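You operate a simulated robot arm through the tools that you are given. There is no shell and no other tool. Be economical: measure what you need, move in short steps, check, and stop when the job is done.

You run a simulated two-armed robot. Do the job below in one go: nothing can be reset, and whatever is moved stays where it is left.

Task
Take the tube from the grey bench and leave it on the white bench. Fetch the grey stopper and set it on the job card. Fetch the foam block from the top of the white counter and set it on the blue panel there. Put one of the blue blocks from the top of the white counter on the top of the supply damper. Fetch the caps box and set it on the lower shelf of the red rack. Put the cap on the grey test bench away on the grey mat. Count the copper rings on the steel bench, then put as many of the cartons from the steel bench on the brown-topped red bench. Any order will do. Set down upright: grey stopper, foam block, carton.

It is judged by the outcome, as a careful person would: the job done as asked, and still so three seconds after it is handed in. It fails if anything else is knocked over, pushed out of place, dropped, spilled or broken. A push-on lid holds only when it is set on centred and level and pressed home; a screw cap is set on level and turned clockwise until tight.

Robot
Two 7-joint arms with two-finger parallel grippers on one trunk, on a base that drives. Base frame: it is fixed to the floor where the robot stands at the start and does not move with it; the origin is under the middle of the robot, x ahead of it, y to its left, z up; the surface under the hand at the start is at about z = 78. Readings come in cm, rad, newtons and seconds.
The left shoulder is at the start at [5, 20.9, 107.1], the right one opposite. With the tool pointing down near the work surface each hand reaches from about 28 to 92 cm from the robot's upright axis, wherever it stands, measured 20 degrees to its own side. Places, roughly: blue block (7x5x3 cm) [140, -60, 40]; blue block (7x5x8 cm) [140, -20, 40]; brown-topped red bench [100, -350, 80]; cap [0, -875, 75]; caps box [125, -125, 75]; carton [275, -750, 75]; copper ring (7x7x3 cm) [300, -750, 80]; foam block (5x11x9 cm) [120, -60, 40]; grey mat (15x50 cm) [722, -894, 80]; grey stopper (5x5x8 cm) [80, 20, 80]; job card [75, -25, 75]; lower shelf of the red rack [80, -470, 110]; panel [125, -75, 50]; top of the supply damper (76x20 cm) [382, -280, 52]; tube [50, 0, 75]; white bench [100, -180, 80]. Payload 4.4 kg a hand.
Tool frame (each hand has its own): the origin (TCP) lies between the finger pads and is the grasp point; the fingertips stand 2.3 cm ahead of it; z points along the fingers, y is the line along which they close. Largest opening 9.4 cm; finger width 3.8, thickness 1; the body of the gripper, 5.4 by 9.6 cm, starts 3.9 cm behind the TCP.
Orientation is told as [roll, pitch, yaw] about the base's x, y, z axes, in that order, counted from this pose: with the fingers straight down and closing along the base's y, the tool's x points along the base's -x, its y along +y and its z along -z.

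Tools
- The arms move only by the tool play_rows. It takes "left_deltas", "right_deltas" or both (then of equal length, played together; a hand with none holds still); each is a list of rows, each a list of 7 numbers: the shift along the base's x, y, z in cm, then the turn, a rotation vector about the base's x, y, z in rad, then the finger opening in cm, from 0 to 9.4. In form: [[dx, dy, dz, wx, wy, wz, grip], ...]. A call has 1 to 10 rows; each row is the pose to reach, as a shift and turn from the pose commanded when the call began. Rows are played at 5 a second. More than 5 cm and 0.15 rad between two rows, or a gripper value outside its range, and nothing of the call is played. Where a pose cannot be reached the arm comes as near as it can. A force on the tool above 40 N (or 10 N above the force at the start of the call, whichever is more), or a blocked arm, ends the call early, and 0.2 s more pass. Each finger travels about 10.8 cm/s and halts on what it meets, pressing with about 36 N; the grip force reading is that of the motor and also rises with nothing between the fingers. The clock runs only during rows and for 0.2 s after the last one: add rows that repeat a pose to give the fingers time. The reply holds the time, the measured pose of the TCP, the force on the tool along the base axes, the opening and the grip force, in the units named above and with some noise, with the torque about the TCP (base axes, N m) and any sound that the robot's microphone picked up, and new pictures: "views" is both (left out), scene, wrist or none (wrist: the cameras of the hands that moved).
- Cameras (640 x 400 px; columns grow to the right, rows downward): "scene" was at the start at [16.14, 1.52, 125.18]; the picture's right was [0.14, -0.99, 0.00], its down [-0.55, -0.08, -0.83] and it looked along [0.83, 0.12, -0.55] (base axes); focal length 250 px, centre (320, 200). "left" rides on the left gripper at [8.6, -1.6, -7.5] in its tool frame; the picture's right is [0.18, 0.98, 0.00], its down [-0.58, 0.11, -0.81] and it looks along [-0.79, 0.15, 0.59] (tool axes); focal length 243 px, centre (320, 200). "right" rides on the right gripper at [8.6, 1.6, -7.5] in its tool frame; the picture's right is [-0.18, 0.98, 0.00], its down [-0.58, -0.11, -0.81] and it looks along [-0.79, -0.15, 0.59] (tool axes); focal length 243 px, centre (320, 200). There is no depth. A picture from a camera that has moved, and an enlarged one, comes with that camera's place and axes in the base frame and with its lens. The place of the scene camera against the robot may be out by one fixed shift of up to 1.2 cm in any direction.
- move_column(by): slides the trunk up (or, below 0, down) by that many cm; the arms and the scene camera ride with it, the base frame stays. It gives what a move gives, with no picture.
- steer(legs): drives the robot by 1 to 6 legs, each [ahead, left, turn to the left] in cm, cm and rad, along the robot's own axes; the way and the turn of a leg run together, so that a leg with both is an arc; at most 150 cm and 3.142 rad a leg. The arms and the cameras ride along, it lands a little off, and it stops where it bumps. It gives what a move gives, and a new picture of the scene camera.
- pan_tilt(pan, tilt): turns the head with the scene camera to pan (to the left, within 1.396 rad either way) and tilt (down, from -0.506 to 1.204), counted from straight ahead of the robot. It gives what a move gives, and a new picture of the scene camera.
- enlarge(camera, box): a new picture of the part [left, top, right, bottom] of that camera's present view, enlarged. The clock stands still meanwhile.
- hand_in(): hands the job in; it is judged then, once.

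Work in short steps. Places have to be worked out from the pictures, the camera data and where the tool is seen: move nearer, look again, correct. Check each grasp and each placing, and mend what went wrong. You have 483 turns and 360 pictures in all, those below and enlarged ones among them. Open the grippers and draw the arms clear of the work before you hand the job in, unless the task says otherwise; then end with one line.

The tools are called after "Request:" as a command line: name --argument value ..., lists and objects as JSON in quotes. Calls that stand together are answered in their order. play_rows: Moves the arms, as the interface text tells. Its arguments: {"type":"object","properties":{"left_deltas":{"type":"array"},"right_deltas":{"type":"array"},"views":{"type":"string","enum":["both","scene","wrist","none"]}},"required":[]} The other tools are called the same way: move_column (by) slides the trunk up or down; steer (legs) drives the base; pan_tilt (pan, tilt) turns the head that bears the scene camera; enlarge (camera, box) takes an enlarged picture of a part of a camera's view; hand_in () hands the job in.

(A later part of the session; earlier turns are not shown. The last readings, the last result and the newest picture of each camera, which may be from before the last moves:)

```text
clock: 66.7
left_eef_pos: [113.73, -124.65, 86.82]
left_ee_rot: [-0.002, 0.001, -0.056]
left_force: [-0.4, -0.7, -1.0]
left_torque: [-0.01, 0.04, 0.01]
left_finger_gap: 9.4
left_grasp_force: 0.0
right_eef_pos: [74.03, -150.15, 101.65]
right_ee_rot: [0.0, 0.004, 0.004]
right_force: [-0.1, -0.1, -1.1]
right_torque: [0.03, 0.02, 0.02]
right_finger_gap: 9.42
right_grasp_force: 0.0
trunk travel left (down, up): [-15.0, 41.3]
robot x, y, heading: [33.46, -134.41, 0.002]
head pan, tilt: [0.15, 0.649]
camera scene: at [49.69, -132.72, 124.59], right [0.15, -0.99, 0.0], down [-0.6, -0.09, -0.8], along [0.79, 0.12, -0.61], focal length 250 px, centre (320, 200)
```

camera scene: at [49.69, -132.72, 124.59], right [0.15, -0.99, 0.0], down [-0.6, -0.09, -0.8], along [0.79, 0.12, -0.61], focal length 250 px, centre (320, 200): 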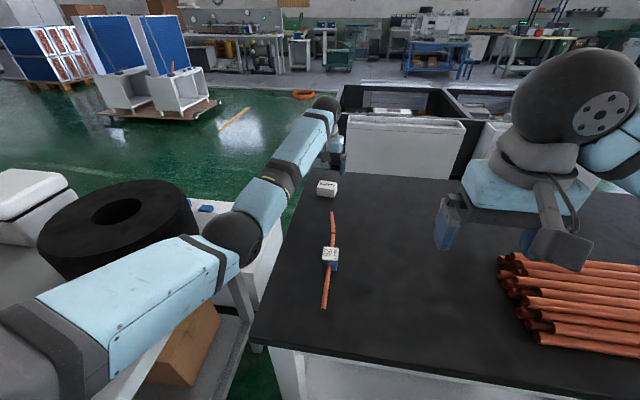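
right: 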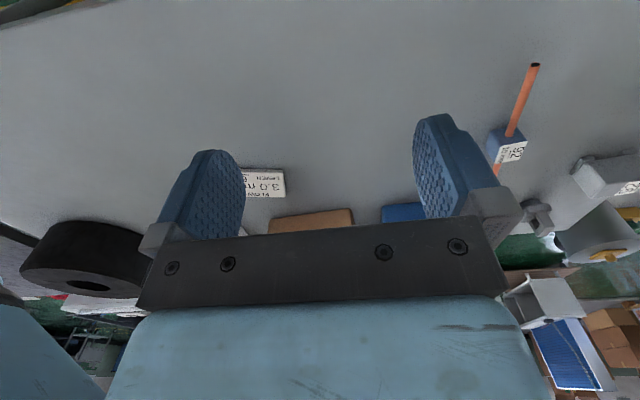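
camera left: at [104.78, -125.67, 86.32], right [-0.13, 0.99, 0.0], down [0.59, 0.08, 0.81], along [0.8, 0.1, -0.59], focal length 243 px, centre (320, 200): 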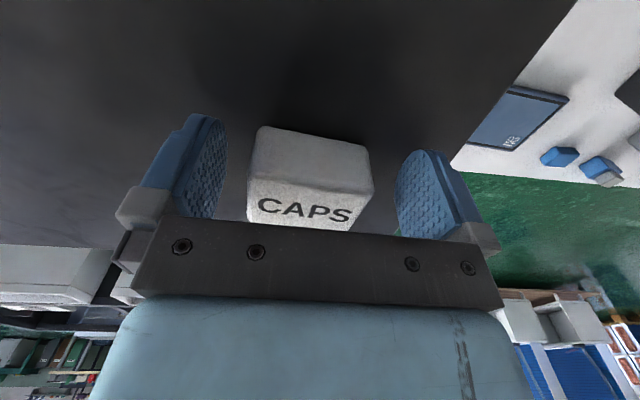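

Now at [113.7,-124.7]; I'll go to x≈115.6, lower to z≈78.4 and close.

Request:
play_rows --left_deltas '[[1.9, -0.2, -3, 0, 0, 0, 9.4], [1.9, -0.2, -6, 0, 0, 0, 9.4], [1.9, -0.2, -8.4, 0, 0, 0, 9.4], [1.9, -0.2, -8.4, 0, 0, 0, 7], [1.9, -0.2, -8.4, 0, 0, 0, 4], [1.9, -0.2, -8.4, 0, 0, 0, 2], [1.9, -0.2, -8.4, 0, 0, 0, 2]]' --views "wrist"

```text
clock: 68.3
left_eef_pos: [115.4, -124.8, 78.55]
left_ee_rot: [0.0, -0.002, -0.056]
left_force: [-0.7, -0.6, -0.1]
left_torque: [-0.01, -0.02, -0.01]
left_finger_gap: 5.95
left_grasp_force: 35.7
right_eef_pos: [73.98, -150.32, 101.65]
right_ee_rot: [0.001, 0.002, 0.003]
right_force: [0.6, 0.5, -0.5]
right_torque: [0.03, 0.01, -0.02]
right_finger_gap: 9.39
right_grasp_force: 0.0
trunk travel left (down, up): [-15.0, 41.3]
robot x, y, heading: [33.78, -134.1, -0.0]
head pan, tilt: [0.15, 0.649]
camera left: at [106.63, -125.91, 85.95], right [-0.13, 0.99, 0.0], down [0.59, 0.08, 0.81], along [0.8, 0.1, -0.59], focal length 243 px, centre (320, 200)
```

left: 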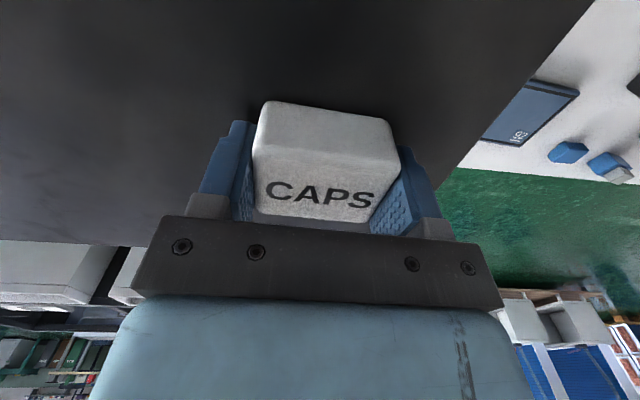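

Box gripped at 5.95 cm. I'll lift it and draw it back, then back the robot off the bench.

Request:
play_rows --left_deltas '[[0, 0, 2, 0, 0, 0, 2], [0, 0, 5, 0, 0, 0, 2], [0, 0, 9, 0, 0, 0, 2], [-3, 0, 13, 0, 0, 0, 2], [-7, 0, 16, 0, 0, 0.03, 2], [-11, 0, 19, 0, 0, 0.056, 2], [-15, 0, 22, 0, 0, 0.056, 2], [-19, 0, 25, 0, 0, 0.056, 2], [-24, 0, 25, 0, 0, 0.056, 2], [-29, 0, 25, 0, 0, 0.056, 2]]' --views "none"

Request:
steer --legs '[[-35, 0, 0]]'

Request:
pan_tilt --pan -1.0 --tilt 0.3

```text
clock: 70.5
left_eef_pos: [86.44, -124.64, 103.59]
left_ee_rot: [0.001, 0.0, 0.001]
left_force: [0.1, -0.3, -1.0]
left_torque: [0.01, -0.01, -0.02]
left_finger_gap: 5.92
left_grasp_force: 36.4
left hand out of reach, approached as far as the arm can: row 5
right_eef_pos: [73.69, -150.36, 101.64]
right_ee_rot: [-0.002, -0.002, 0.005]
right_force: [0.1, -0.7, 0.4]
right_torque: [0.02, -0.02, -0.03]
right_finger_gap: 9.41
right_grasp_force: 0.1
trunk travel left (down, up): [-15.0, 41.3]
robot x, y, heading: [33.51, -134.46, 0.003]
head pan, tilt: [0.15, 0.649]
```

```text
clock: 72.8
left_eef_pos: [51.62, -124.69, 103.44]
left_ee_rot: [0.001, 0.0, 0.004]
left_force: [0.3, 0.1, -1.1]
left_torque: [0.0, -0.03, -0.03]
left_finger_gap: 5.93
left_grasp_force: 35.9
right_eef_pos: [39.11, -150.41, 101.62]
right_ee_rot: [0.0, 0.0, 0.006]
right_force: [0.5, -0.6, 0.6]
right_torque: [0.01, -0.01, 0.03]
right_finger_gap: 9.39
right_grasp_force: 0.2
trunk travel left (down, up): [-15.0, 41.3]
robot x, y, heading: [-1.46, -134.5, 0.002]
head pan, tilt: [0.15, 0.649]
camera scene: at [14.67, -132.84, 124.62], right [0.16, -0.99, 0.0], down [-0.6, -0.09, -0.8], along [0.79, 0.12, -0.6], focal length 250 px, centre (320, 200)
```

scene: 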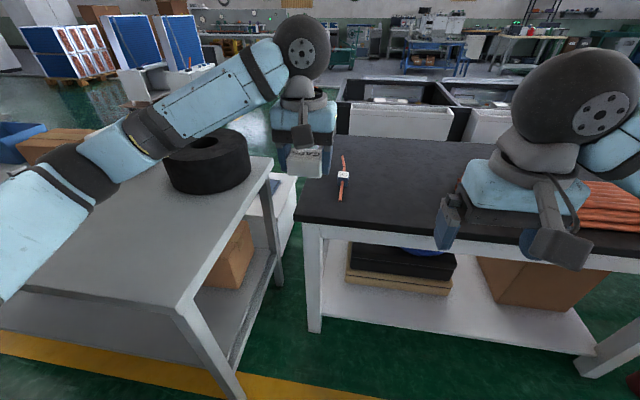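

```text
clock: 74.1
left_eef_pos: [51.74, -124.73, 103.49]
left_ee_rot: [0.0, 0.002, 0.002]
left_force: [-0.4, -0.5, -0.9]
left_torque: [-0.02, -0.01, 0.01]
left_finger_gap: 5.95
left_grasp_force: 36.5
right_eef_pos: [38.97, -150.4, 101.49]
right_ee_rot: [0.0, 0.0, 0.006]
right_force: [-0.6, 1.7, -0.4]
right_torque: [0.01, -0.03, -0.01]
right_finger_gap: 9.38
right_grasp_force: 0.0
trunk travel left (down, up): [-15.0, 41.3]
robot x, y, heading: [-1.18, -134.38, 0.005]
head pan, tilt: [-1.0, 0.3]
camera scene: at [11.25, -142.02, 127.78], right [-0.84, -0.55, 0.0], down [-0.16, 0.25, -0.96], along [0.52, -0.8, -0.3], focal length 250 px, centre (320, 200)
```

scene: 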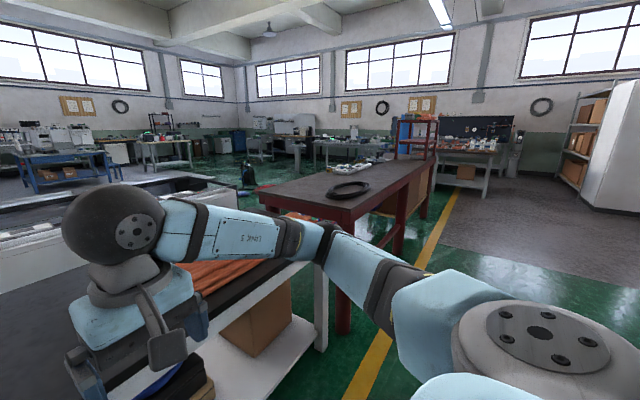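

The red bench and the red rack are ahead along the same line with the aisle clear. I'll strafe to y≈-450.

Request:
steer --legs '[[0, -150, 0], [0, -150, 0]]'

```text
clock: 100.2
left_eef_pos: [54.7, -422.6, 103.55]
left_ee_rot: [-0.002, 0.002, 0.015]
left_force: [1.4, -0.2, -0.7]
left_torque: [0.0, -0.04, -0.01]
left_finger_gap: 5.96
left_grasp_force: 36.0
right_eef_pos: [42.32, -448.41, 101.47]
right_ee_rot: [0.0, 0.0, 0.018]
right_force: [-0.3, 0.0, -0.4]
right_torque: [0.0, 0.01, 0.03]
right_finger_gap: 9.4
right_grasp_force: 0.1
trunk travel left (down, up): [-15.0, 41.3]
robot x, y, heading: [1.96, -432.74, 0.018]
head pan, tilt: [-1.0, 0.3]
camera scene: at [14.43, -440.31, 127.78], right [-0.83, -0.56, 0.0], down [-0.16, 0.25, -0.96], along [0.53, -0.79, -0.3], focal length 250 px, centre (320, 200)
```

scene: 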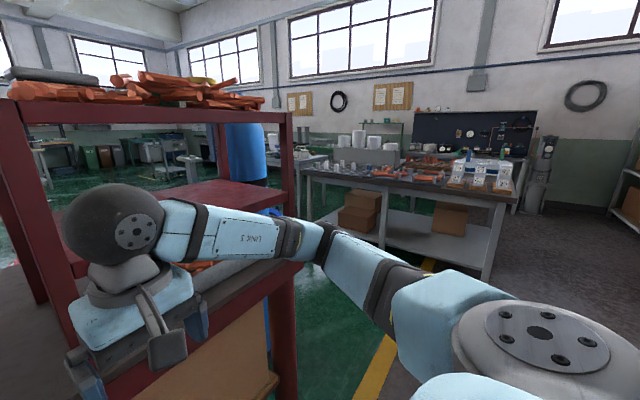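

The rack is right ahead-right. I'll look straight at it.

Request:
pan_tilt --pan -0.3 --tilt 0.35

Request:
pan_tilt --pan 0.3 --tilt 0.35

```text
clock: 101.3
left_eef_pos: [54.71, -422.56, 103.44]
left_ee_rot: [0.001, 0.003, 0.014]
left_force: [-0.3, -0.7, -0.2]
left_torque: [-0.02, -0.01, -0.06]
left_finger_gap: 5.94
left_grasp_force: 35.9
right_eef_pos: [42.3, -448.22, 101.55]
right_ee_rot: [-0.001, -0.001, 0.018]
right_force: [0.4, 0.2, 0.1]
right_torque: [0.01, 0.0, -0.02]
right_finger_gap: 9.39
right_grasp_force: 0.0
trunk travel left (down, up): [-15.0, 41.3]
robot x, y, heading: [1.53, -432.86, 0.022]
head pan, tilt: [-0.3, 0.351]
camera scene: at [18.18, -435.14, 127.31], right [-0.28, -0.96, 0.0], down [-0.33, 0.1, -0.94], along [0.9, -0.26, -0.34], focal length 250 px, centre (320, 200)
```

scene: 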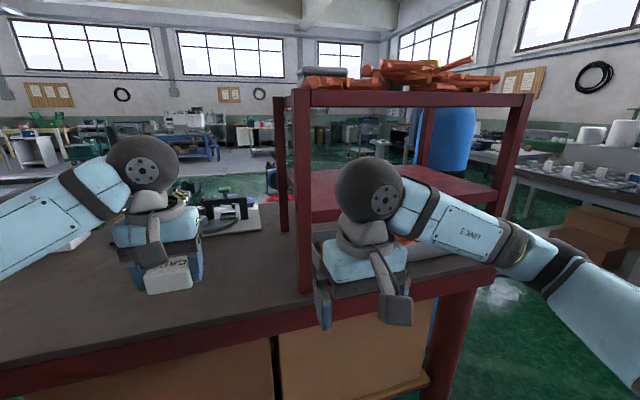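

```text
clock: 102.3
left_eef_pos: [54.57, -422.58, 103.51]
left_ee_rot: [-0.004, 0.002, 0.014]
left_force: [1.7, 0.0, -0.4]
left_torque: [0.01, 0.0, 0.01]
left_finger_gap: 5.92
left_grasp_force: 36.2
right_eef_pos: [42.19, -448.49, 101.64]
right_ee_rot: [0.001, -0.001, 0.017]
right_force: [-0.3, -0.1, 0.4]
right_torque: [-0.01, 0.0, -0.02]
right_finger_gap: 9.36
right_grasp_force: 0.0
trunk travel left (down, up): [-15.0, 41.3]
robot x, y, heading: [1.89, -432.87, 0.016]
head pan, tilt: [0.3, 0.351]
camera scene: at [18.09, -429.64, 127.31], right [0.31, -0.95, 0.0], down [-0.33, -0.11, -0.94], along [0.89, 0.29, -0.34], focal length 250 px, centre (320, 200)
```

scene: 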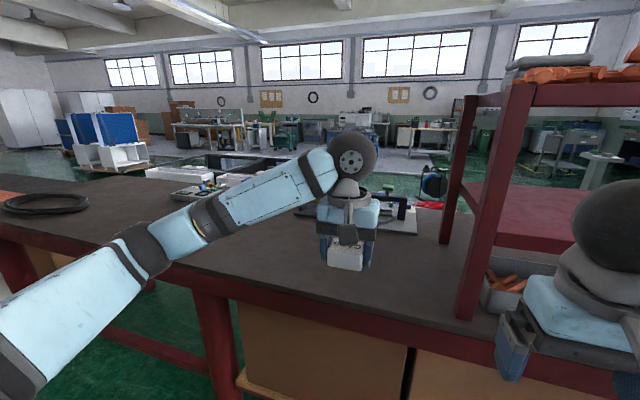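

The rack stands on the red bench's right end: front posts at about [72,-447] and [72,-509], lower shelf ≈ z 101, top shelf ≈ z 130. A vertical hand barely fits, so I'll regrip the box on the bench with the hand leaning back ~20°. First move over the clear bench top and tilt.

Request:
play_rows --left_deltas '[[4, 0, 0, 0, -0.1, 0, 2], [8, 0, 0, 0, -0.2, 0, 2], [12, 0, 0, 0, -0.3, 0, 2], [16, 0, 0, 0, -0.35, 0, 2], [19, 0, 0, 0, -0.35, 0, 2], [19, 0, -4, 0, -0.35, 0, 2], [19, 0, -8, 0, -0.35, 0, 2]]' --views "both"

```text
clock: 103.9
left_eef_pos: [73.67, -422.63, 95.3]
left_ee_rot: [-0.005, -0.349, 0.016]
left_force: [0.4, -0.9, -0.5]
left_torque: [0.01, -0.01, 0.01]
left_finger_gap: 5.92
left_grasp_force: 35.7
right_eef_pos: [42.43, -448.33, 101.54]
right_ee_rot: [-0.001, 0.001, 0.017]
right_force: [-0.1, -0.2, 0.0]
right_torque: [-0.05, 0.0, -0.01]
right_finger_gap: 9.39
right_grasp_force: 0.1
trunk travel left (down, up): [-15.0, 41.3]
robot x, y, heading: [2.1, -432.99, 0.013]
head pan, tilt: [0.3, 0.351]
camera scene: at [18.14, -429.63, 127.31], right [0.31, -0.95, 0.0], down [-0.33, -0.11, -0.94], along [0.89, 0.29, -0.34], focal length 250 px, centre (320, 200)
camera left: at [62.99, -424.35, 99.51], right [-0.19, 0.98, -0.07], down [0.27, 0.12, 0.96], along [0.94, 0.16, -0.29], focal length 243 px, centre (320, 200)
```

scene: 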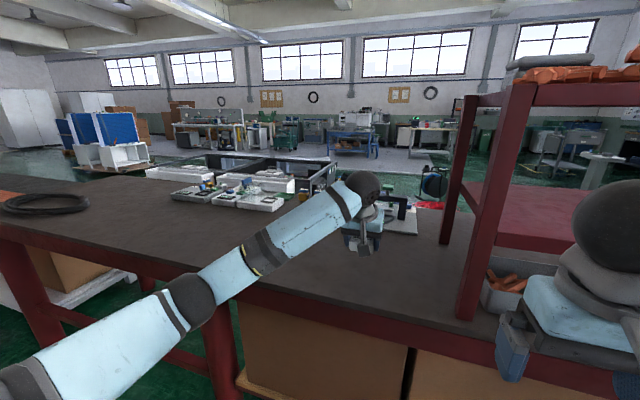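
left: 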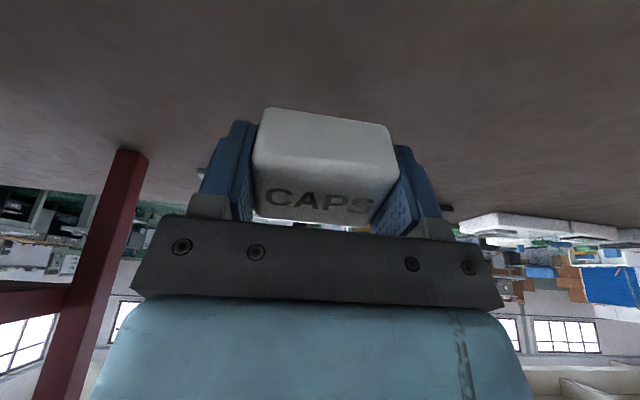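

Lowering the tilted box toward the bench to feel for contact.

Request:
play_rows --left_deltas '[[0, 0, -4, 0, 0, 0, 2], [0, 0, -7, 0, 0, 0, 2], [0, 0, -8.5, 0, 0, 0, 2], [0, 0, -9.5, 0, 0, 0, 2], [0, 0, -10.3, 0, 0, 0, 2], [0, 0, -11, 0, 0, 0, 2], [0, 0, -11.5, 0, 0, 0, 2], [0, 0, -12, 0, 0, 0, 2], [0, 0, -12.5, 0, 0, 0, 2]]' --views "wrist"

```text
clock: 104.8
left_eef_pos: [73.82, -422.72, 88.0]
left_ee_rot: [-0.012, -0.37, 0.018]
left_force: [-1.7, -1.7, 18.9]
left_torque: [0.57, 0.29, 0.06]
left_finger_gap: 5.95
left_grasp_force: 35.5
right_eef_pos: [42.11, -448.38, 101.59]
right_ee_rot: [0.002, -0.004, 0.019]
right_force: [0.4, -0.8, -0.4]
right_torque: [0.0, 0.02, 0.01]
right_finger_gap: 9.42
right_grasp_force: 0.0
trunk travel left (down, up): [-15.0, 41.3]
robot x, y, heading: [2.16, -432.85, 0.022]
head pan, tilt: [0.3, 0.351]
stopped in row 4 (left hand): the force on the tool passed its limit at 48 N (the readings are from after the stop); the commanded pose is now the measured one
camera left: at [62.95, -424.37, 91.8], right [-0.18, 0.98, -0.08], down [0.25, 0.12, 0.96], along [0.95, 0.16, -0.27], focal length 243 px, centre (320, 200)
```

left: 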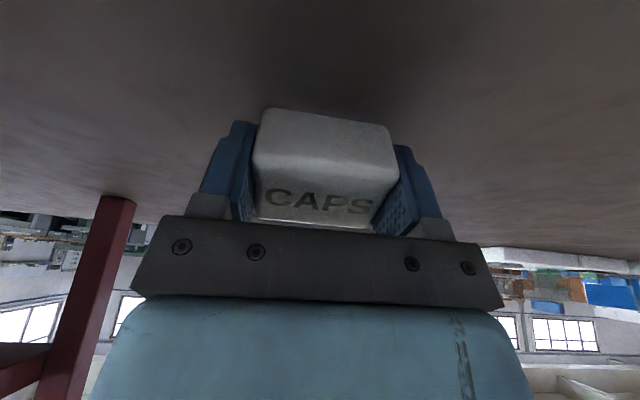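

Contact at TCP z 88.0, so this bench is about z 84.5. I'll ease up slightly, open so the box settles flat, and regrip a bit lower at this tilt.

Request:
play_rows --left_deltas '[[0, 0, 0.1, 0, 0, 0, 5], [0, 0, 0.1, 0, 0, 0, 6.3], [0, 0, 0.1, 0, 0, 0, 7], [0, 0, -0.2, 0, 0, 0, 7]]' --views "wrist"

```text
clock: 105.8
left_eef_pos: [73.79, -422.82, 87.83]
left_ee_rot: [-0.011, -0.372, 0.015]
left_force: [8.1, -9.0, 32.9]
left_torque: [0.92, 0.11, -0.53]
left_finger_gap: 6.57
left_grasp_force: 0.1
right_eef_pos: [42.09, -448.67, 101.92]
right_ee_rot: [0.001, -0.004, 0.018]
right_force: [0.0, -0.8, 0.5]
right_torque: [0.01, 0.0, 0.0]
right_finger_gap: 9.39
right_grasp_force: 0.0
trunk travel left (down, up): [-15.0, 41.3]
robot x, y, heading: [1.93, -433.04, 0.017]
head pan, tilt: [0.3, 0.351]
camera left: at [62.89, -424.49, 91.64], right [-0.18, 0.98, -0.08], down [0.25, 0.12, 0.96], along [0.95, 0.16, -0.26], focal length 243 px, centre (320, 200)
```

left: 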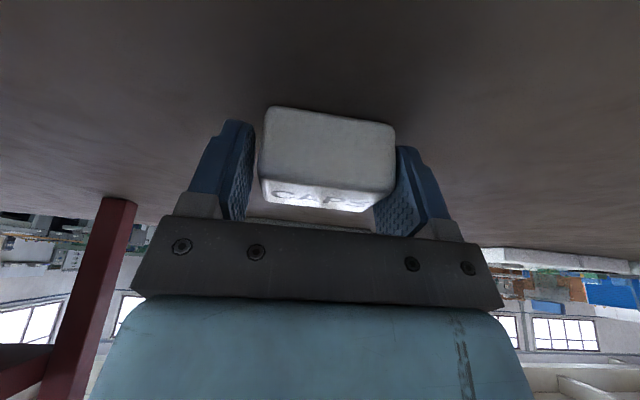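

The box is flat, and the fingertips press on the bench (top ≈ z 85). I'll rise 0.6 cm and close on the box.

Request:
play_rows --left_deltas '[[0, 0, 0.6, 0, 0, 0, 7], [0, 0, 0.8, 0, 0, 0, 7], [0, 0, 0.8, 0, 0, 0, 5], [0, 0, 0.8, 0, 0, 0, 3], [0, 0, 0.8, 0, 0, 0, 2], [0, 0, 3, 0, 0, 0, 2]]' --views "wrist"

```text
clock: 107.2
left_eef_pos: [73.81, -422.56, 90.32]
left_ee_rot: [-0.011, -0.363, 0.017]
left_force: [0.6, 0.0, -0.3]
left_torque: [0.01, -0.01, 0.02]
left_finger_gap: 5.95
left_grasp_force: 35.8
right_eef_pos: [42.27, -448.4, 101.6]
right_ee_rot: [0.0, -0.001, 0.018]
right_force: [-0.8, 0.9, -0.6]
right_torque: [0.0, 0.02, 0.01]
right_finger_gap: 9.41
right_grasp_force: 0.0
trunk travel left (down, up): [-15.0, 41.3]
robot x, y, heading: [1.86, -433.15, 0.017]
head pan, tilt: [0.3, 0.351]
camera left: at [62.99, -424.27, 94.22], right [-0.19, 0.98, -0.07], down [0.25, 0.12, 0.96], along [0.95, 0.16, -0.27], focal length 243 px, centre (320, 200)
```

left: 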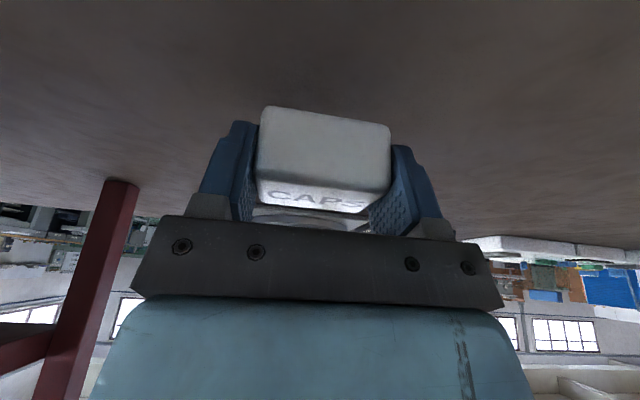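

The box is held flat. I'll draw the hand back, raise the trunk 20 cm, and strafe right so the left hand faces the rack.

Request:
play_rows --left_deltas '[[0, 0, 4, 0, 0, 0, 2], [-4, 0, 7, 0, 0, 0, 2], [-8, 0, 9, 0, 0, 0, 2], [-12, 0, 9, 0, 0, 0, 2], [-16, 0, 9, 0, 0, 0, 2], [-20, 0, 9, 0, 0, 0, 2]]' --views "none"

Request:
move_column --by 20

Request:
steer --legs '[[0, -50, -0.018]]'

Request:
pan_tilt --pan 0.0 --tilt 0.4

```text
clock: 108.6
left_eef_pos: [53.87, -422.55, 99.35]
left_ee_rot: [-0.011, -0.366, 0.018]
left_force: [-0.4, 0.9, -0.2]
left_torque: [-0.01, 0.0, -0.01]
left_finger_gap: 5.96
left_grasp_force: 35.8
right_eef_pos: [42.36, -448.42, 101.66]
right_ee_rot: [0.001, 0.001, 0.016]
right_force: [-0.2, -0.3, -0.9]
right_torque: [-0.03, 0.01, -0.02]
right_finger_gap: 9.39
right_grasp_force: 0.1
trunk travel left (down, up): [-15.0, 41.3]
robot x, y, heading: [2.07, -432.69, 0.017]
head pan, tilt: [0.3, 0.351]
```

```text
clock: 110.7
left_eef_pos: [53.77, -422.5, 119.21]
left_ee_rot: [-0.01, -0.362, 0.018]
left_force: [0.4, 0.4, -1.6]
left_torque: [0.01, 0.02, 0.01]
left_finger_gap: 5.94
left_grasp_force: 35.9
right_eef_pos: [42.38, -448.33, 121.72]
right_ee_rot: [0.002, 0.0, 0.018]
right_force: [0.5, 0.4, -0.3]
right_torque: [-0.04, -0.02, 0.02]
right_finger_gap: 9.39
right_grasp_force: 0.0
trunk travel left (down, up): [-35.0, 21.3]
robot x, y, heading: [1.58, -433.0, 0.016]
head pan, tilt: [0.3, 0.351]
```

```text
clock: 115.6
left_eef_pos: [54.61, -473.14, 119.3]
left_ee_rot: [-0.011, -0.362, 0.0]
left_force: [-0.1, -0.2, -0.3]
left_torque: [0.03, 0.01, -0.03]
left_finger_gap: 5.98
left_grasp_force: 36.0
right_eef_pos: [42.69, -498.87, 121.57]
right_ee_rot: [-0.001, -0.001, 0.002]
right_force: [0.1, 0.0, 0.1]
right_torque: [0.01, 0.01, -0.01]
right_finger_gap: 9.39
right_grasp_force: 0.0
trunk travel left (down, up): [-35.0, 21.3]
robot x, y, heading: [2.31, -482.48, -0.001]
head pan, tilt: [0.3, 0.351]
camera scene: at [18.62, -479.68, 147.31], right [0.3, -0.95, 0.0], down [-0.33, -0.1, -0.94], along [0.9, 0.28, -0.34], focal length 250 px, centre (320, 200)
```

scene: 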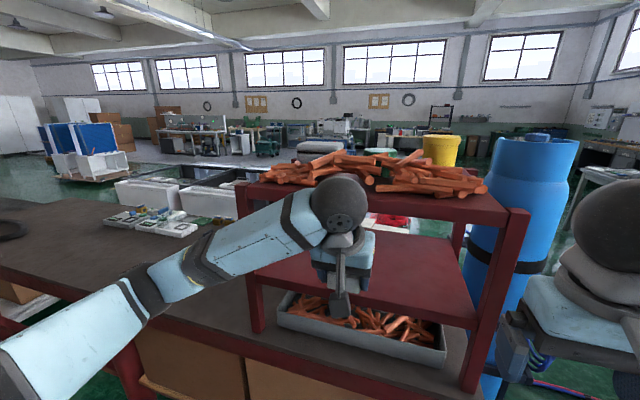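

```text
clock: 116.4
left_eef_pos: [54.58, -473.22, 119.29]
left_ee_rot: [-0.011, -0.364, 0.001]
left_force: [-0.4, -0.3, -0.9]
left_torque: [0.0, 0.0, 0.01]
left_finger_gap: 5.96
left_grasp_force: 36.1
right_eef_pos: [42.52, -498.74, 121.49]
right_ee_rot: [0.001, -0.001, 0.003]
right_force: [0.4, 0.0, 0.2]
right_torque: [-0.03, 0.0, 0.03]
right_finger_gap: 9.39
right_grasp_force: 0.1
trunk travel left (down, up): [-35.0, 21.3]
robot x, y, heading: [2.37, -482.27, 0.0]
head pan, tilt: [0.0, 0.4]
camera scene: at [18.99, -482.42, 146.86], right [0.0, -1.0, 0.0], down [-0.39, 0.0, -0.92], along [0.92, 0.0, -0.39], focal length 250 px, centre (320, 200)
```

scene: 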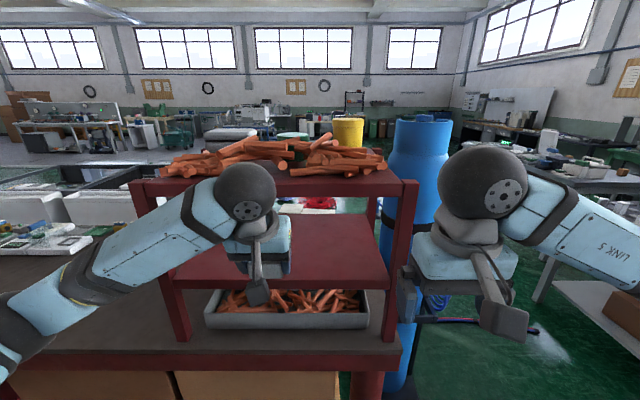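

Geometry now: rack front x≈67, posts y≈-444 and -501, lower shelf top ≈ z 106.8, beam underside ≈ 126.6. I'll lean the hand to about 43° so its wrist stays outside, and bring the box in over the shelf at x≈72.

Request:
play_rows --left_deltas '[[0, 0, -1, 0, -0.13, 0, 2], [0, 0, -3, 0, -0.26, 0, 2], [0, 0, -4.5, 0, -0.39, 0, 2], [4, 0, -4.5, 0, -0.39, 0, 2], [8, 0, -4.5, 0, -0.39, 0, 2], [12, 0, -4.5, 0, -0.39, 0, 2]]' --views "both"

```text
clock: 117.8
left_eef_pos: [66.56, -473.21, 114.75]
left_ee_rot: [-0.008, -0.755, -0.001]
left_force: [0.3, -1.0, -0.9]
left_torque: [0.02, 0.0, 0.02]
left_finger_gap: 5.92
left_grasp_force: 36.0
right_eef_pos: [42.61, -498.91, 121.52]
right_ee_rot: [0.0, 0.0, 0.001]
right_force: [0.0, 0.5, 0.0]
right_torque: [0.0, 0.05, 0.01]
right_finger_gap: 9.4
right_grasp_force: 0.0
trunk travel left (down, up): [-35.0, 21.3]
robot x, y, heading: [2.18, -482.69, 0.0]
head pan, tilt: [0.0, 0.4]
camera scene: at [19.09, -482.48, 146.84], right [0.0, -1.0, 0.0], down [-0.39, 0.0, -0.92], along [0.92, 0.0, -0.39], focal length 250 px, centre (320, 200)
camera left: at [55.03, -474.69, 114.24], right [-0.13, 0.98, -0.13], down [-0.13, 0.12, 0.98], along [0.98, 0.14, 0.11], focal length 243 px, centre (320, 200)
```

scene: 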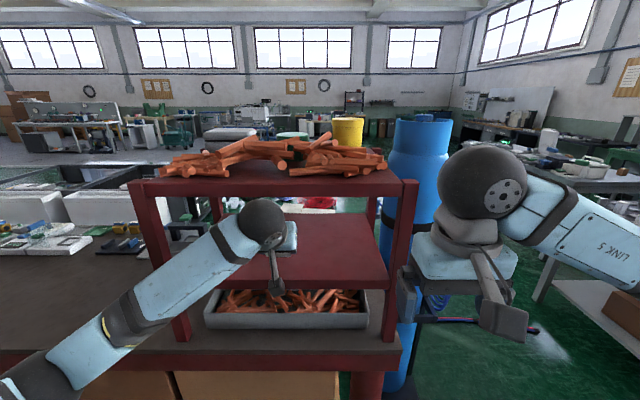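
left: 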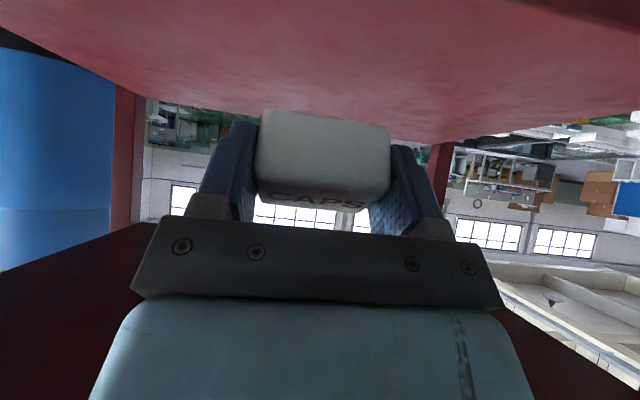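

All clear. I'll go 6 cm further in and lower gently until contact.

Request:
play_rows --left_deltas '[[3, 0, 0, 0, 0, 0, 2], [6, 0, 0, 0, 0, 0, 2], [6, 0, -1, 0, 0, 0, 2], [6, 0, -2, 0, 0, 0, 2], [6, 0, -2.7, 0, 0, 0, 2], [6, 0, -3.3, 0, 0, 0, 2], [6, 0, -3.8, 0, 0, 0, 2], [6, 0, -4.3, 0, 0, 0, 2], [6, 0, -4.8, 0, 0, 0, 2]]' --views "both"

```text
clock: 119.8
left_eef_pos: [72.47, -473.23, 110.1]
left_ee_rot: [-0.009, -0.755, 0.0]
left_force: [0.6, 1.0, -0.5]
left_torque: [-0.01, 0.04, 0.0]
left_finger_gap: 5.96
left_grasp_force: 36.2
right_eef_pos: [42.54, -498.94, 121.55]
right_ee_rot: [0.0, 0.0, 0.001]
right_force: [-0.2, 1.4, -0.5]
right_torque: [-0.02, -0.01, 0.01]
right_finger_gap: 9.4
right_grasp_force: 0.0
trunk travel left (down, up): [-35.0, 21.3]
robot x, y, heading: [2.59, -482.54, 0.004]
head pan, tilt: [0.0, 0.4]
camera scene: at [19.0, -482.43, 146.86], right [0.0, -1.0, 0.0], down [-0.39, 0.0, -0.92], along [0.92, 0.0, -0.39], focal length 250 px, centre (320, 200)
camera left: at [61.01, -474.74, 109.52], right [-0.13, 0.98, -0.13], down [-0.13, 0.12, 0.98], along [0.98, 0.14, 0.11], focal length 243 px, centre (320, 200)
```

scene: 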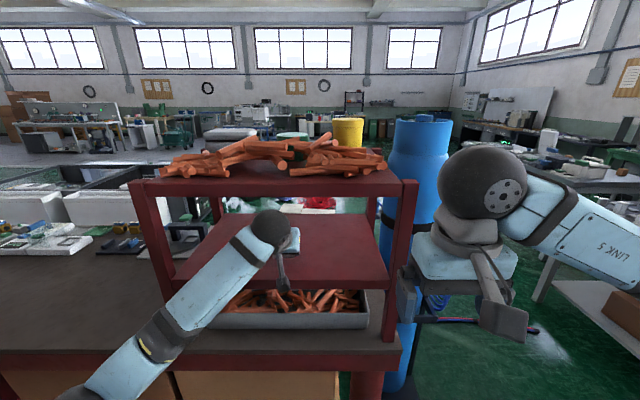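
left: 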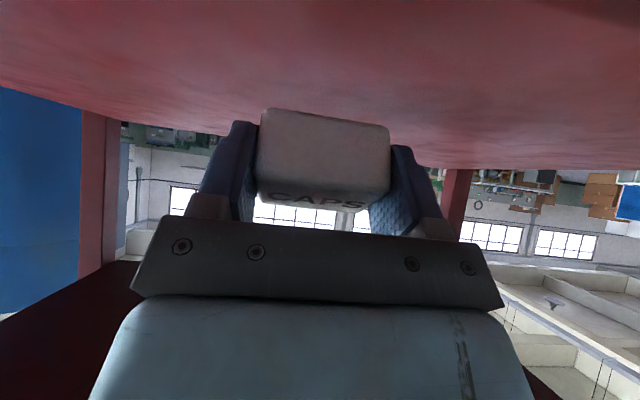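

No contact yet; continue down in small steps.

Request:
play_rows --left_deltas '[[0, 0, -0.5, 0, 0, 0, 2], [0, 0, -1, 0, 0, 0, 2], [0, 0, -1.5, 0, 0, 0, 2], [0, 0, -2, 0, 0, 0, 2], [0, 0, -2.5, 0, 0, 0, 2], [0, 0, -3, 0, 0, 0, 2]]' --views "wrist"

```text
clock: 120.8
left_eef_pos: [72.53, -473.2, 109.0]
left_ee_rot: [-0.015, -0.774, 0.005]
left_force: [-4.0, 0.1, 14.9]
left_torque: [0.52, 0.12, 0.03]
left_finger_gap: 5.94
left_grasp_force: 36.0
right_eef_pos: [42.3, -498.85, 121.63]
right_ee_rot: [0.003, -0.002, 0.002]
right_force: [1.4, -0.6, 0.2]
right_torque: [0.0, 0.0, 0.01]
right_finger_gap: 9.39
right_grasp_force: 0.0
trunk travel left (down, up): [-35.0, 21.3]
robot x, y, heading: [2.48, -482.63, 0.002]
head pan, tilt: [0.0, 0.4]
stopped in row 5 (left hand): the force on the tool passed its limit at 45 N (the readings are from after the stop); the commanded pose is now the measured one
camera left: at [61.03, -474.72, 108.29], right [-0.12, 0.98, -0.14], down [-0.15, 0.12, 0.98], along [0.98, 0.14, 0.13], focal length 243 px, centre (320, 200)
```

left: 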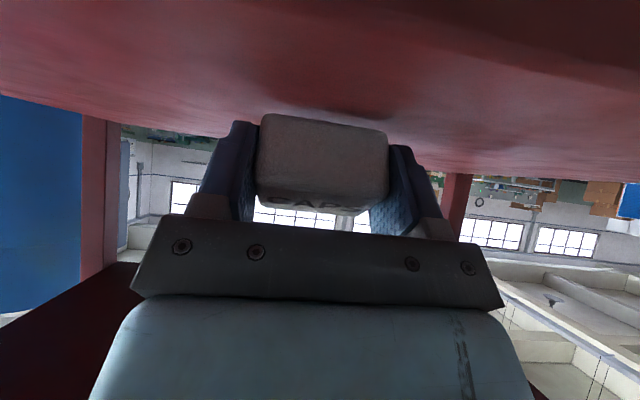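

Contact on the shelf. I'll ease up, open, and withdraw back along the tool axis.

Request:
play_rows --left_deltas '[[0, 0, 0.3, 0, 0, 0, 4], [0, 0, 0.4, 0, 0, 0, 6.3], [0, 0, 0.4, 0, 0, 0, 7.5], [0, 0, 0.4, 0, 0, 0, 9], [-1.5, 0, 1.5, 0, 0, 0, 9], [-4, 0, 3.5, 0, 0, 0, 9], [-8, 0, 5, 0, 0, 0, 9], [-12, 0, 5, 0, 0, 0, 9], [-16, 0, 5, 0, 0, 0, 9]]' --views "both"

Request:
enlarge --camera "scene" --box '[160, 180, 400, 330]'

```text
clock: 122.8
left_eef_pos: [56.52, -473.19, 113.81]
left_ee_rot: [-0.013, -0.77, 0.004]
left_force: [-1.2, -0.5, -0.4]
left_torque: [0.02, 0.01, 0.05]
left_finger_gap: 9.03
left_grasp_force: 0.1
right_eef_pos: [42.49, -498.97, 121.68]
right_ee_rot: [0.0, -0.002, 0.001]
right_force: [-0.2, -0.4, 0.4]
right_torque: [0.01, -0.01, -0.01]
right_finger_gap: 9.42
right_grasp_force: 0.0
trunk travel left (down, up): [-35.0, 21.3]
robot x, y, heading: [2.11, -482.66, 0.003]
head pan, tilt: [0.0, 0.4]
camera scene: at [18.89, -482.43, 146.88], right [0.0, -1.0, 0.0], down [-0.39, 0.0, -0.92], along [0.92, 0.0, -0.39], focal length 250 px, centre (320, 200)
camera left: at [45.0, -474.77, 113.08], right [-0.13, 0.98, -0.14], down [-0.14, 0.12, 0.98], along [0.98, 0.14, 0.12], focal length 243 px, centre (320, 200)
```

scene: 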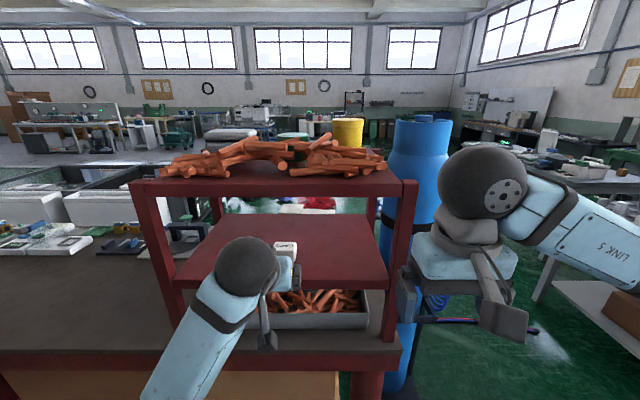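
left: 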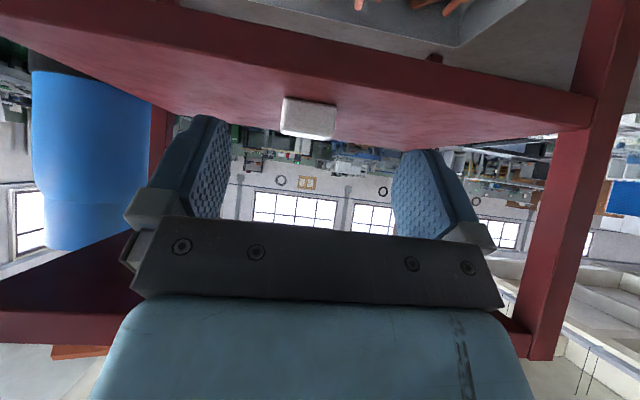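

```text
2.67 times, centred on (280, 255) of scene
camera zoom: at [18.89, -482.43, 146.88], right [0.0, -1.0, 0.0], down [-0.39, 0.0, -0.92], along [0.92, 0.0, -0.39], focal length 667 px, centre (427, 53)
```

zoom: 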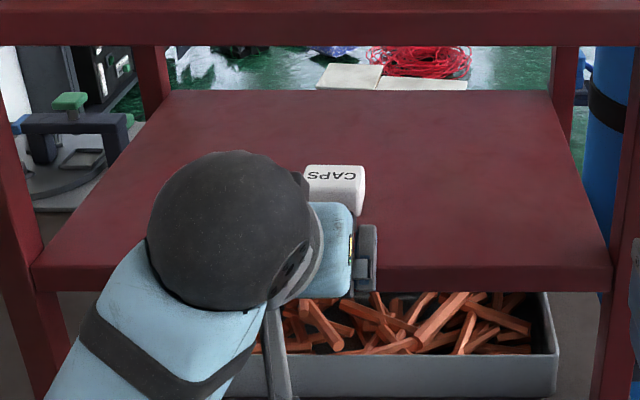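

The caps box stands flat on the lower shelf. I'll straighten the left hand, lower the trunk back, and look to the right for the steel bench.

Request:
play_rows --left_deltas '[[-3, 1, 0, 0, 0.14, 0, 9], [-6, 2, 0, 0, 0.28, 0, 9], [-9, 3, 0, 0, 0.42, 0, 9], [-11, 4, 0, 0, 0.56, 0, 9], [-11, 5, 0, 0, 0.7, 0, 9], [-11, 6, 0, 0, 0.77, 0, 9]]' --views "none"

Request:
move_column --by -10

Request:
pan_tilt --pan -1.3 --tilt 0.25

Request:
pan_tilt --pan -0.7 --tilt 0.25

```text
clock: 123.4
left_eef_pos: [55.8, -464.28, 110.74]
left_ee_rot: [0.216, -0.619, -0.039]
left_force: [-0.3, 0.1, 0.3]
left_torque: [-0.01, 0.01, -0.01]
left_finger_gap: 9.02
left_grasp_force: 0.1
left hand out of reach, approached as far as the arm can: row 2, 3
right_eef_pos: [42.75, -498.62, 121.66]
right_ee_rot: [0.001, 0.002, 0.005]
right_force: [-0.1, 0.2, -0.8]
right_torque: [-0.04, 0.02, 0.03]
right_finger_gap: 9.4
right_grasp_force: 0.2
trunk travel left (down, up): [-35.0, 21.3]
robot x, y, heading: [2.25, -482.48, 0.002]
head pan, tilt: [0.0, 0.4]
stopped in row 3 (left hand): the arm was blocked; the commanded pose is now the measured one
```

```text
clock: 124.8
left_eef_pos: [55.79, -464.58, 100.84]
left_ee_rot: [0.218, -0.619, -0.04]
left_force: [-0.8, -0.4, 0.1]
left_torque: [0.0, 0.0, 0.0]
left_finger_gap: 8.99
left_grasp_force: 0.0
right_eef_pos: [42.56, -498.76, 111.68]
right_ee_rot: [0.001, 0.001, 0.001]
right_force: [-0.9, 0.1, 0.9]
right_torque: [0.01, -0.01, 0.0]
right_finger_gap: 9.38
right_grasp_force: 0.1
trunk travel left (down, up): [-25.0, 31.3]
robot x, y, heading: [2.46, -482.92, 0.005]
head pan, tilt: [0.0, 0.4]
```

```text
clock: 126.2
left_eef_pos: [55.68, -464.5, 100.8]
left_ee_rot: [0.219, -0.618, -0.042]
left_force: [0.1, 0.2, 0.8]
left_torque: [0.02, 0.02, 0.04]
left_finger_gap: 9.0
left_grasp_force: 0.0
right_eef_pos: [42.48, -498.78, 111.67]
right_ee_rot: [0.0, 0.0, 0.002]
right_force: [0.5, 0.2, 1.3]
right_torque: [0.01, 0.0, -0.02]
right_finger_gap: 9.41
right_grasp_force: 0.2
trunk travel left (down, up): [-25.0, 31.3]
robot x, y, heading: [2.79, -482.66, -0.001]
head pan, tilt: [-1.3, 0.25]
camera scene: at [12.23, -491.44, 138.26], right [-0.96, -0.27, 0.0], down [-0.07, 0.24, -0.97], along [0.26, -0.93, -0.25], focal length 250 px, centre (320, 200)
```

scene: 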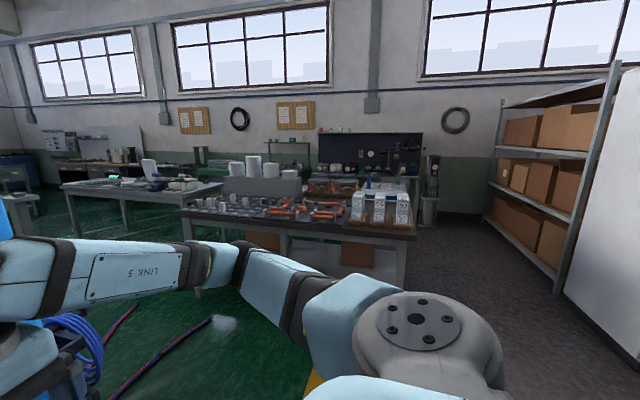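

```text
clock: 127.2
left_eef_pos: [55.74, -464.4, 100.78]
left_ee_rot: [0.217, -0.618, -0.038]
left_force: [0.3, 0.0, 0.4]
left_torque: [-0.01, 0.01, 0.0]
left_finger_gap: 8.98
left_grasp_force: 0.1
right_eef_pos: [42.48, -498.79, 111.62]
right_ee_rot: [-0.001, -0.001, 0.002]
right_force: [0.3, 0.5, -0.1]
right_torque: [0.01, -0.01, -0.01]
right_finger_gap: 9.4
right_grasp_force: 0.2
trunk travel left (down, up): [-25.0, 31.3]
robot x, y, heading: [2.11, -482.94, -0.002]
head pan, tilt: [-0.7, 0.25]
camera scene: at [16.86, -488.45, 138.26], right [-0.64, -0.77, 0.0], down [-0.19, 0.16, -0.97], along [0.74, -0.62, -0.25], focal length 250 px, centre (320, 200)
```

scene: 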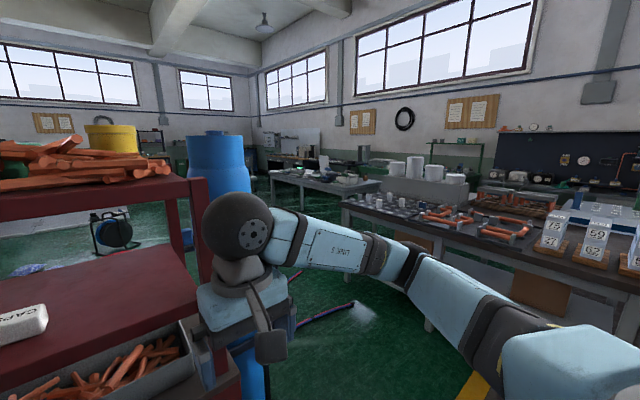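

The left arm hit a limit near the body; it's clear of the rack anyway. I see a cluttered bench across at y≈-627 and the steel bench further out at x 175–360. I'll strafe a little and look down the corridor.

Request:
steer --legs '[[-15, 0, 0], [0, -70, 0]]'

Request:
pan_tilt --pan 0.0 --tilt 0.3

Request:
pan_tilt --pan -0.6 --tilt 0.4

```text
clock: 134.8
left_eef_pos: [40.69, -534.18, 100.9]
left_ee_rot: [0.217, -0.619, -0.039]
left_force: [0.2, 0.0, -0.3]
left_torque: [0.01, 0.02, 0.01]
left_finger_gap: 8.98
left_grasp_force: 0.0
right_eef_pos: [27.52, -568.54, 111.68]
right_ee_rot: [0.001, -0.001, 0.003]
right_force: [0.3, -0.4, 0.3]
right_torque: [0.0, -0.01, -0.02]
right_finger_gap: 9.39
right_grasp_force: 0.1
trunk travel left (down, up): [-25.0, 31.3]
robot x, y, heading: [-12.46, -552.53, 0.006]
head pan, tilt: [-0.7, 0.25]
camera scene: at [1.91, -558.13, 138.26], right [-0.64, -0.77, 0.0], down [-0.19, 0.16, -0.97], along [0.74, -0.62, -0.25], focal length 250 px, centre (320, 200)
```

scene: 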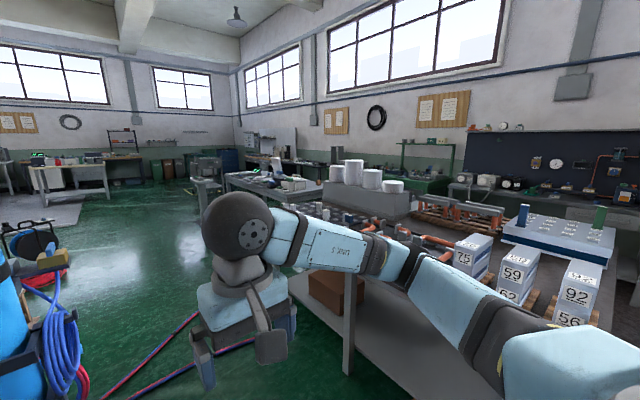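

```text
clock: 135.8
left_eef_pos: [40.69, -534.11, 100.74]
left_ee_rot: [0.22, -0.618, -0.04]
left_force: [0.4, 0.8, 0.9]
left_torque: [-0.01, -0.02, 0.0]
left_finger_gap: 9.0
left_grasp_force: 0.0
right_eef_pos: [27.49, -568.51, 111.71]
right_ee_rot: [0.0, 0.0, 0.001]
right_force: [0.5, -1.3, -0.4]
right_torque: [-0.03, -0.02, 0.03]
right_finger_gap: 9.4
right_grasp_force: 0.1
trunk travel left (down, up): [-25.0, 31.3]
robot x, y, heading: [-12.43, -552.52, 0.002]
head pan, tilt: [0.0, 0.3]
camera scene: at [4.09, -552.11, 137.79], right [0.0, -1.0, 0.0], down [-0.3, 0.0, -0.96], along [0.96, 0.0, -0.3], focal length 250 px, centre (320, 200)
```

scene: 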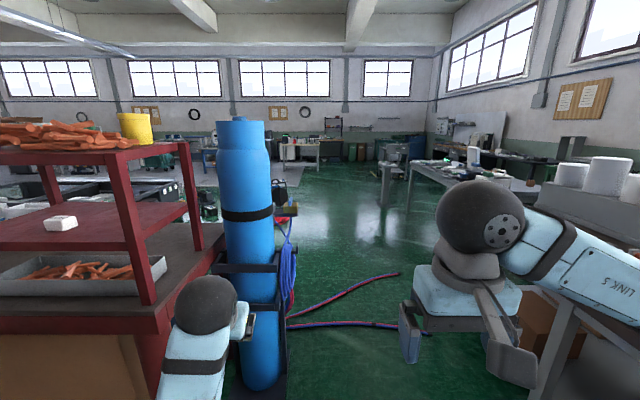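

```text
clock: 136.8
left_eef_pos: [40.7, -534.11, 100.85]
left_ee_rot: [0.218, -0.619, -0.04]
left_force: [-0.1, 0.3, 0.1]
left_torque: [-0.01, -0.02, 0.0]
left_finger_gap: 8.99
left_grasp_force: 0.1
right_eef_pos: [27.58, -568.45, 111.6]
right_ee_rot: [0.0, -0.001, 0.001]
right_force: [0.1, -0.5, 0.0]
right_torque: [0.04, -0.01, 0.0]
right_finger_gap: 9.44
right_grasp_force: 0.1
trunk travel left (down, up): [-25.0, 31.3]
robot x, y, heading: [-12.28, -552.34, -0.001]
head pan, tilt: [-0.6, 0.4]
camera scene: at [2.41, -557.33, 136.86], right [-0.56, -0.83, 0.0], down [-0.32, 0.22, -0.92], along [0.76, -0.52, -0.39], focal length 250 px, centre (320, 200)
```

scene: 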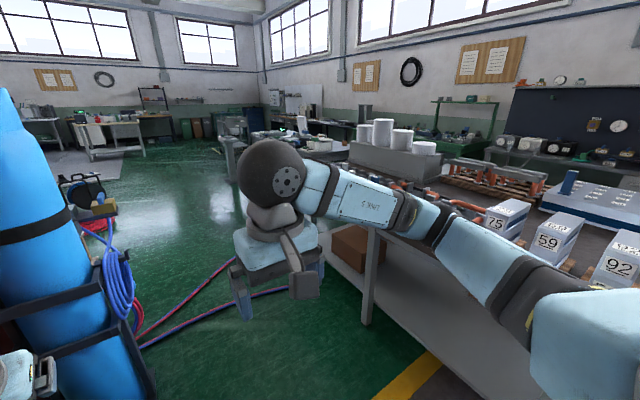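

Two hoses from the gas cylinder lie across the corridor, so I'll avoid it and go round the near bench's end. I'll back off to x≈-80 and look right.

Request:
steer --legs '[[-70, 0, 0]]'

Request:
pan_tilt --pan -1.39 --tilt 0.35

Request:
pan_tilt --pan -0.8 --tilt 0.35

```text
clock: 140.7
left_eef_pos: [-29.27, -534.12, 100.81]
left_ee_rot: [0.217, -0.618, -0.038]
left_force: [0.5, 0.8, 0.5]
left_torque: [-0.02, -0.01, 0.03]
left_finger_gap: 9.03
left_grasp_force: 0.0
right_eef_pos: [-42.44, -568.63, 111.64]
right_ee_rot: [-0.001, 0.0, 0.005]
right_force: [-0.6, -0.4, 0.3]
right_torque: [-0.01, -0.01, -0.01]
right_finger_gap: 9.38
right_grasp_force: 0.2
trunk travel left (down, up): [-25.0, 31.3]
robot x, y, heading: [-82.56, -552.16, 0.006]
head pan, tilt: [-0.6, 0.4]
camera scene: at [-67.58, -557.5, 136.86], right [-0.56, -0.83, 0.0], down [-0.32, 0.22, -0.92], along [0.76, -0.52, -0.39], focal length 250 px, centre (320, 200)
```

scene: 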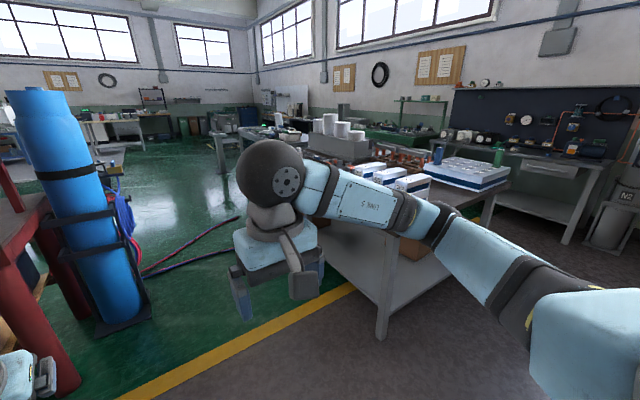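

```text
clock: 141.8
left_eef_pos: [-29.36, -534.07, 100.86]
left_ee_rot: [0.221, -0.617, -0.039]
left_force: [-0.7, 0.1, -1.1]
left_torque: [0.05, -0.01, -0.03]
left_finger_gap: 8.99
left_grasp_force: 0.0
right_eef_pos: [-42.31, -568.56, 111.53]
right_ee_rot: [0.001, 0.001, 0.004]
right_force: [0.5, -0.4, -0.4]
right_torque: [-0.01, 0.02, 0.03]
right_finger_gap: 9.37
right_grasp_force: 0.0
trunk travel left (down, up): [-25.0, 31.3]
robot x, y, heading: [-82.37, -552.37, 0.007]
head pan, tilt: [-1.389, 0.351]
camera scene: at [-73.48, -561.44, 137.31], right [-0.98, -0.19, 0.0], down [-0.06, 0.34, -0.94], along [0.17, -0.92, -0.34], focal length 250 px, centre (320, 200)
```

scene: 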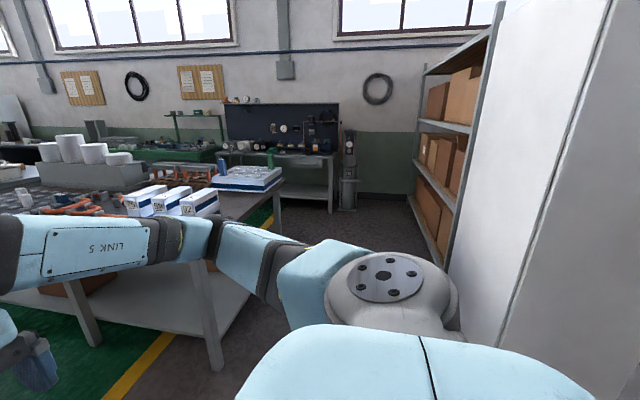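

```text
clock: 142.8
left_eef_pos: [-29.34, -534.05, 100.71]
left_ee_rot: [0.219, -0.618, -0.037]
left_force: [0.2, 0.2, 0.7]
left_torque: [-0.02, -0.02, 0.01]
left_finger_gap: 8.99
left_grasp_force: 0.1
right_eef_pos: [-42.4, -568.58, 111.62]
right_ee_rot: [0.0, -0.001, 0.005]
right_force: [0.2, -0.9, -1.0]
right_torque: [0.02, 0.0, 0.02]
right_finger_gap: 9.39
right_grasp_force: 0.0
trunk travel left (down, up): [-25.0, 31.3]
robot x, y, heading: [-82.52, -552.47, -0.002]
head pan, tilt: [-0.799, 0.351]
camera scene: at [-68.7, -558.95, 137.31], right [-0.71, -0.7, 0.0], down [-0.24, 0.25, -0.94], along [0.66, -0.67, -0.34], focal length 250 px, centre (320, 200)
```

scene: 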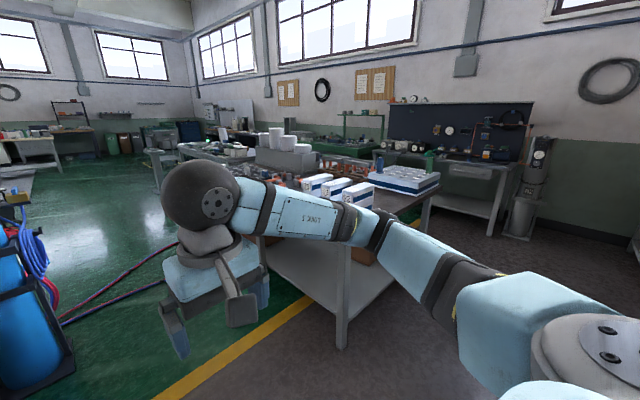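

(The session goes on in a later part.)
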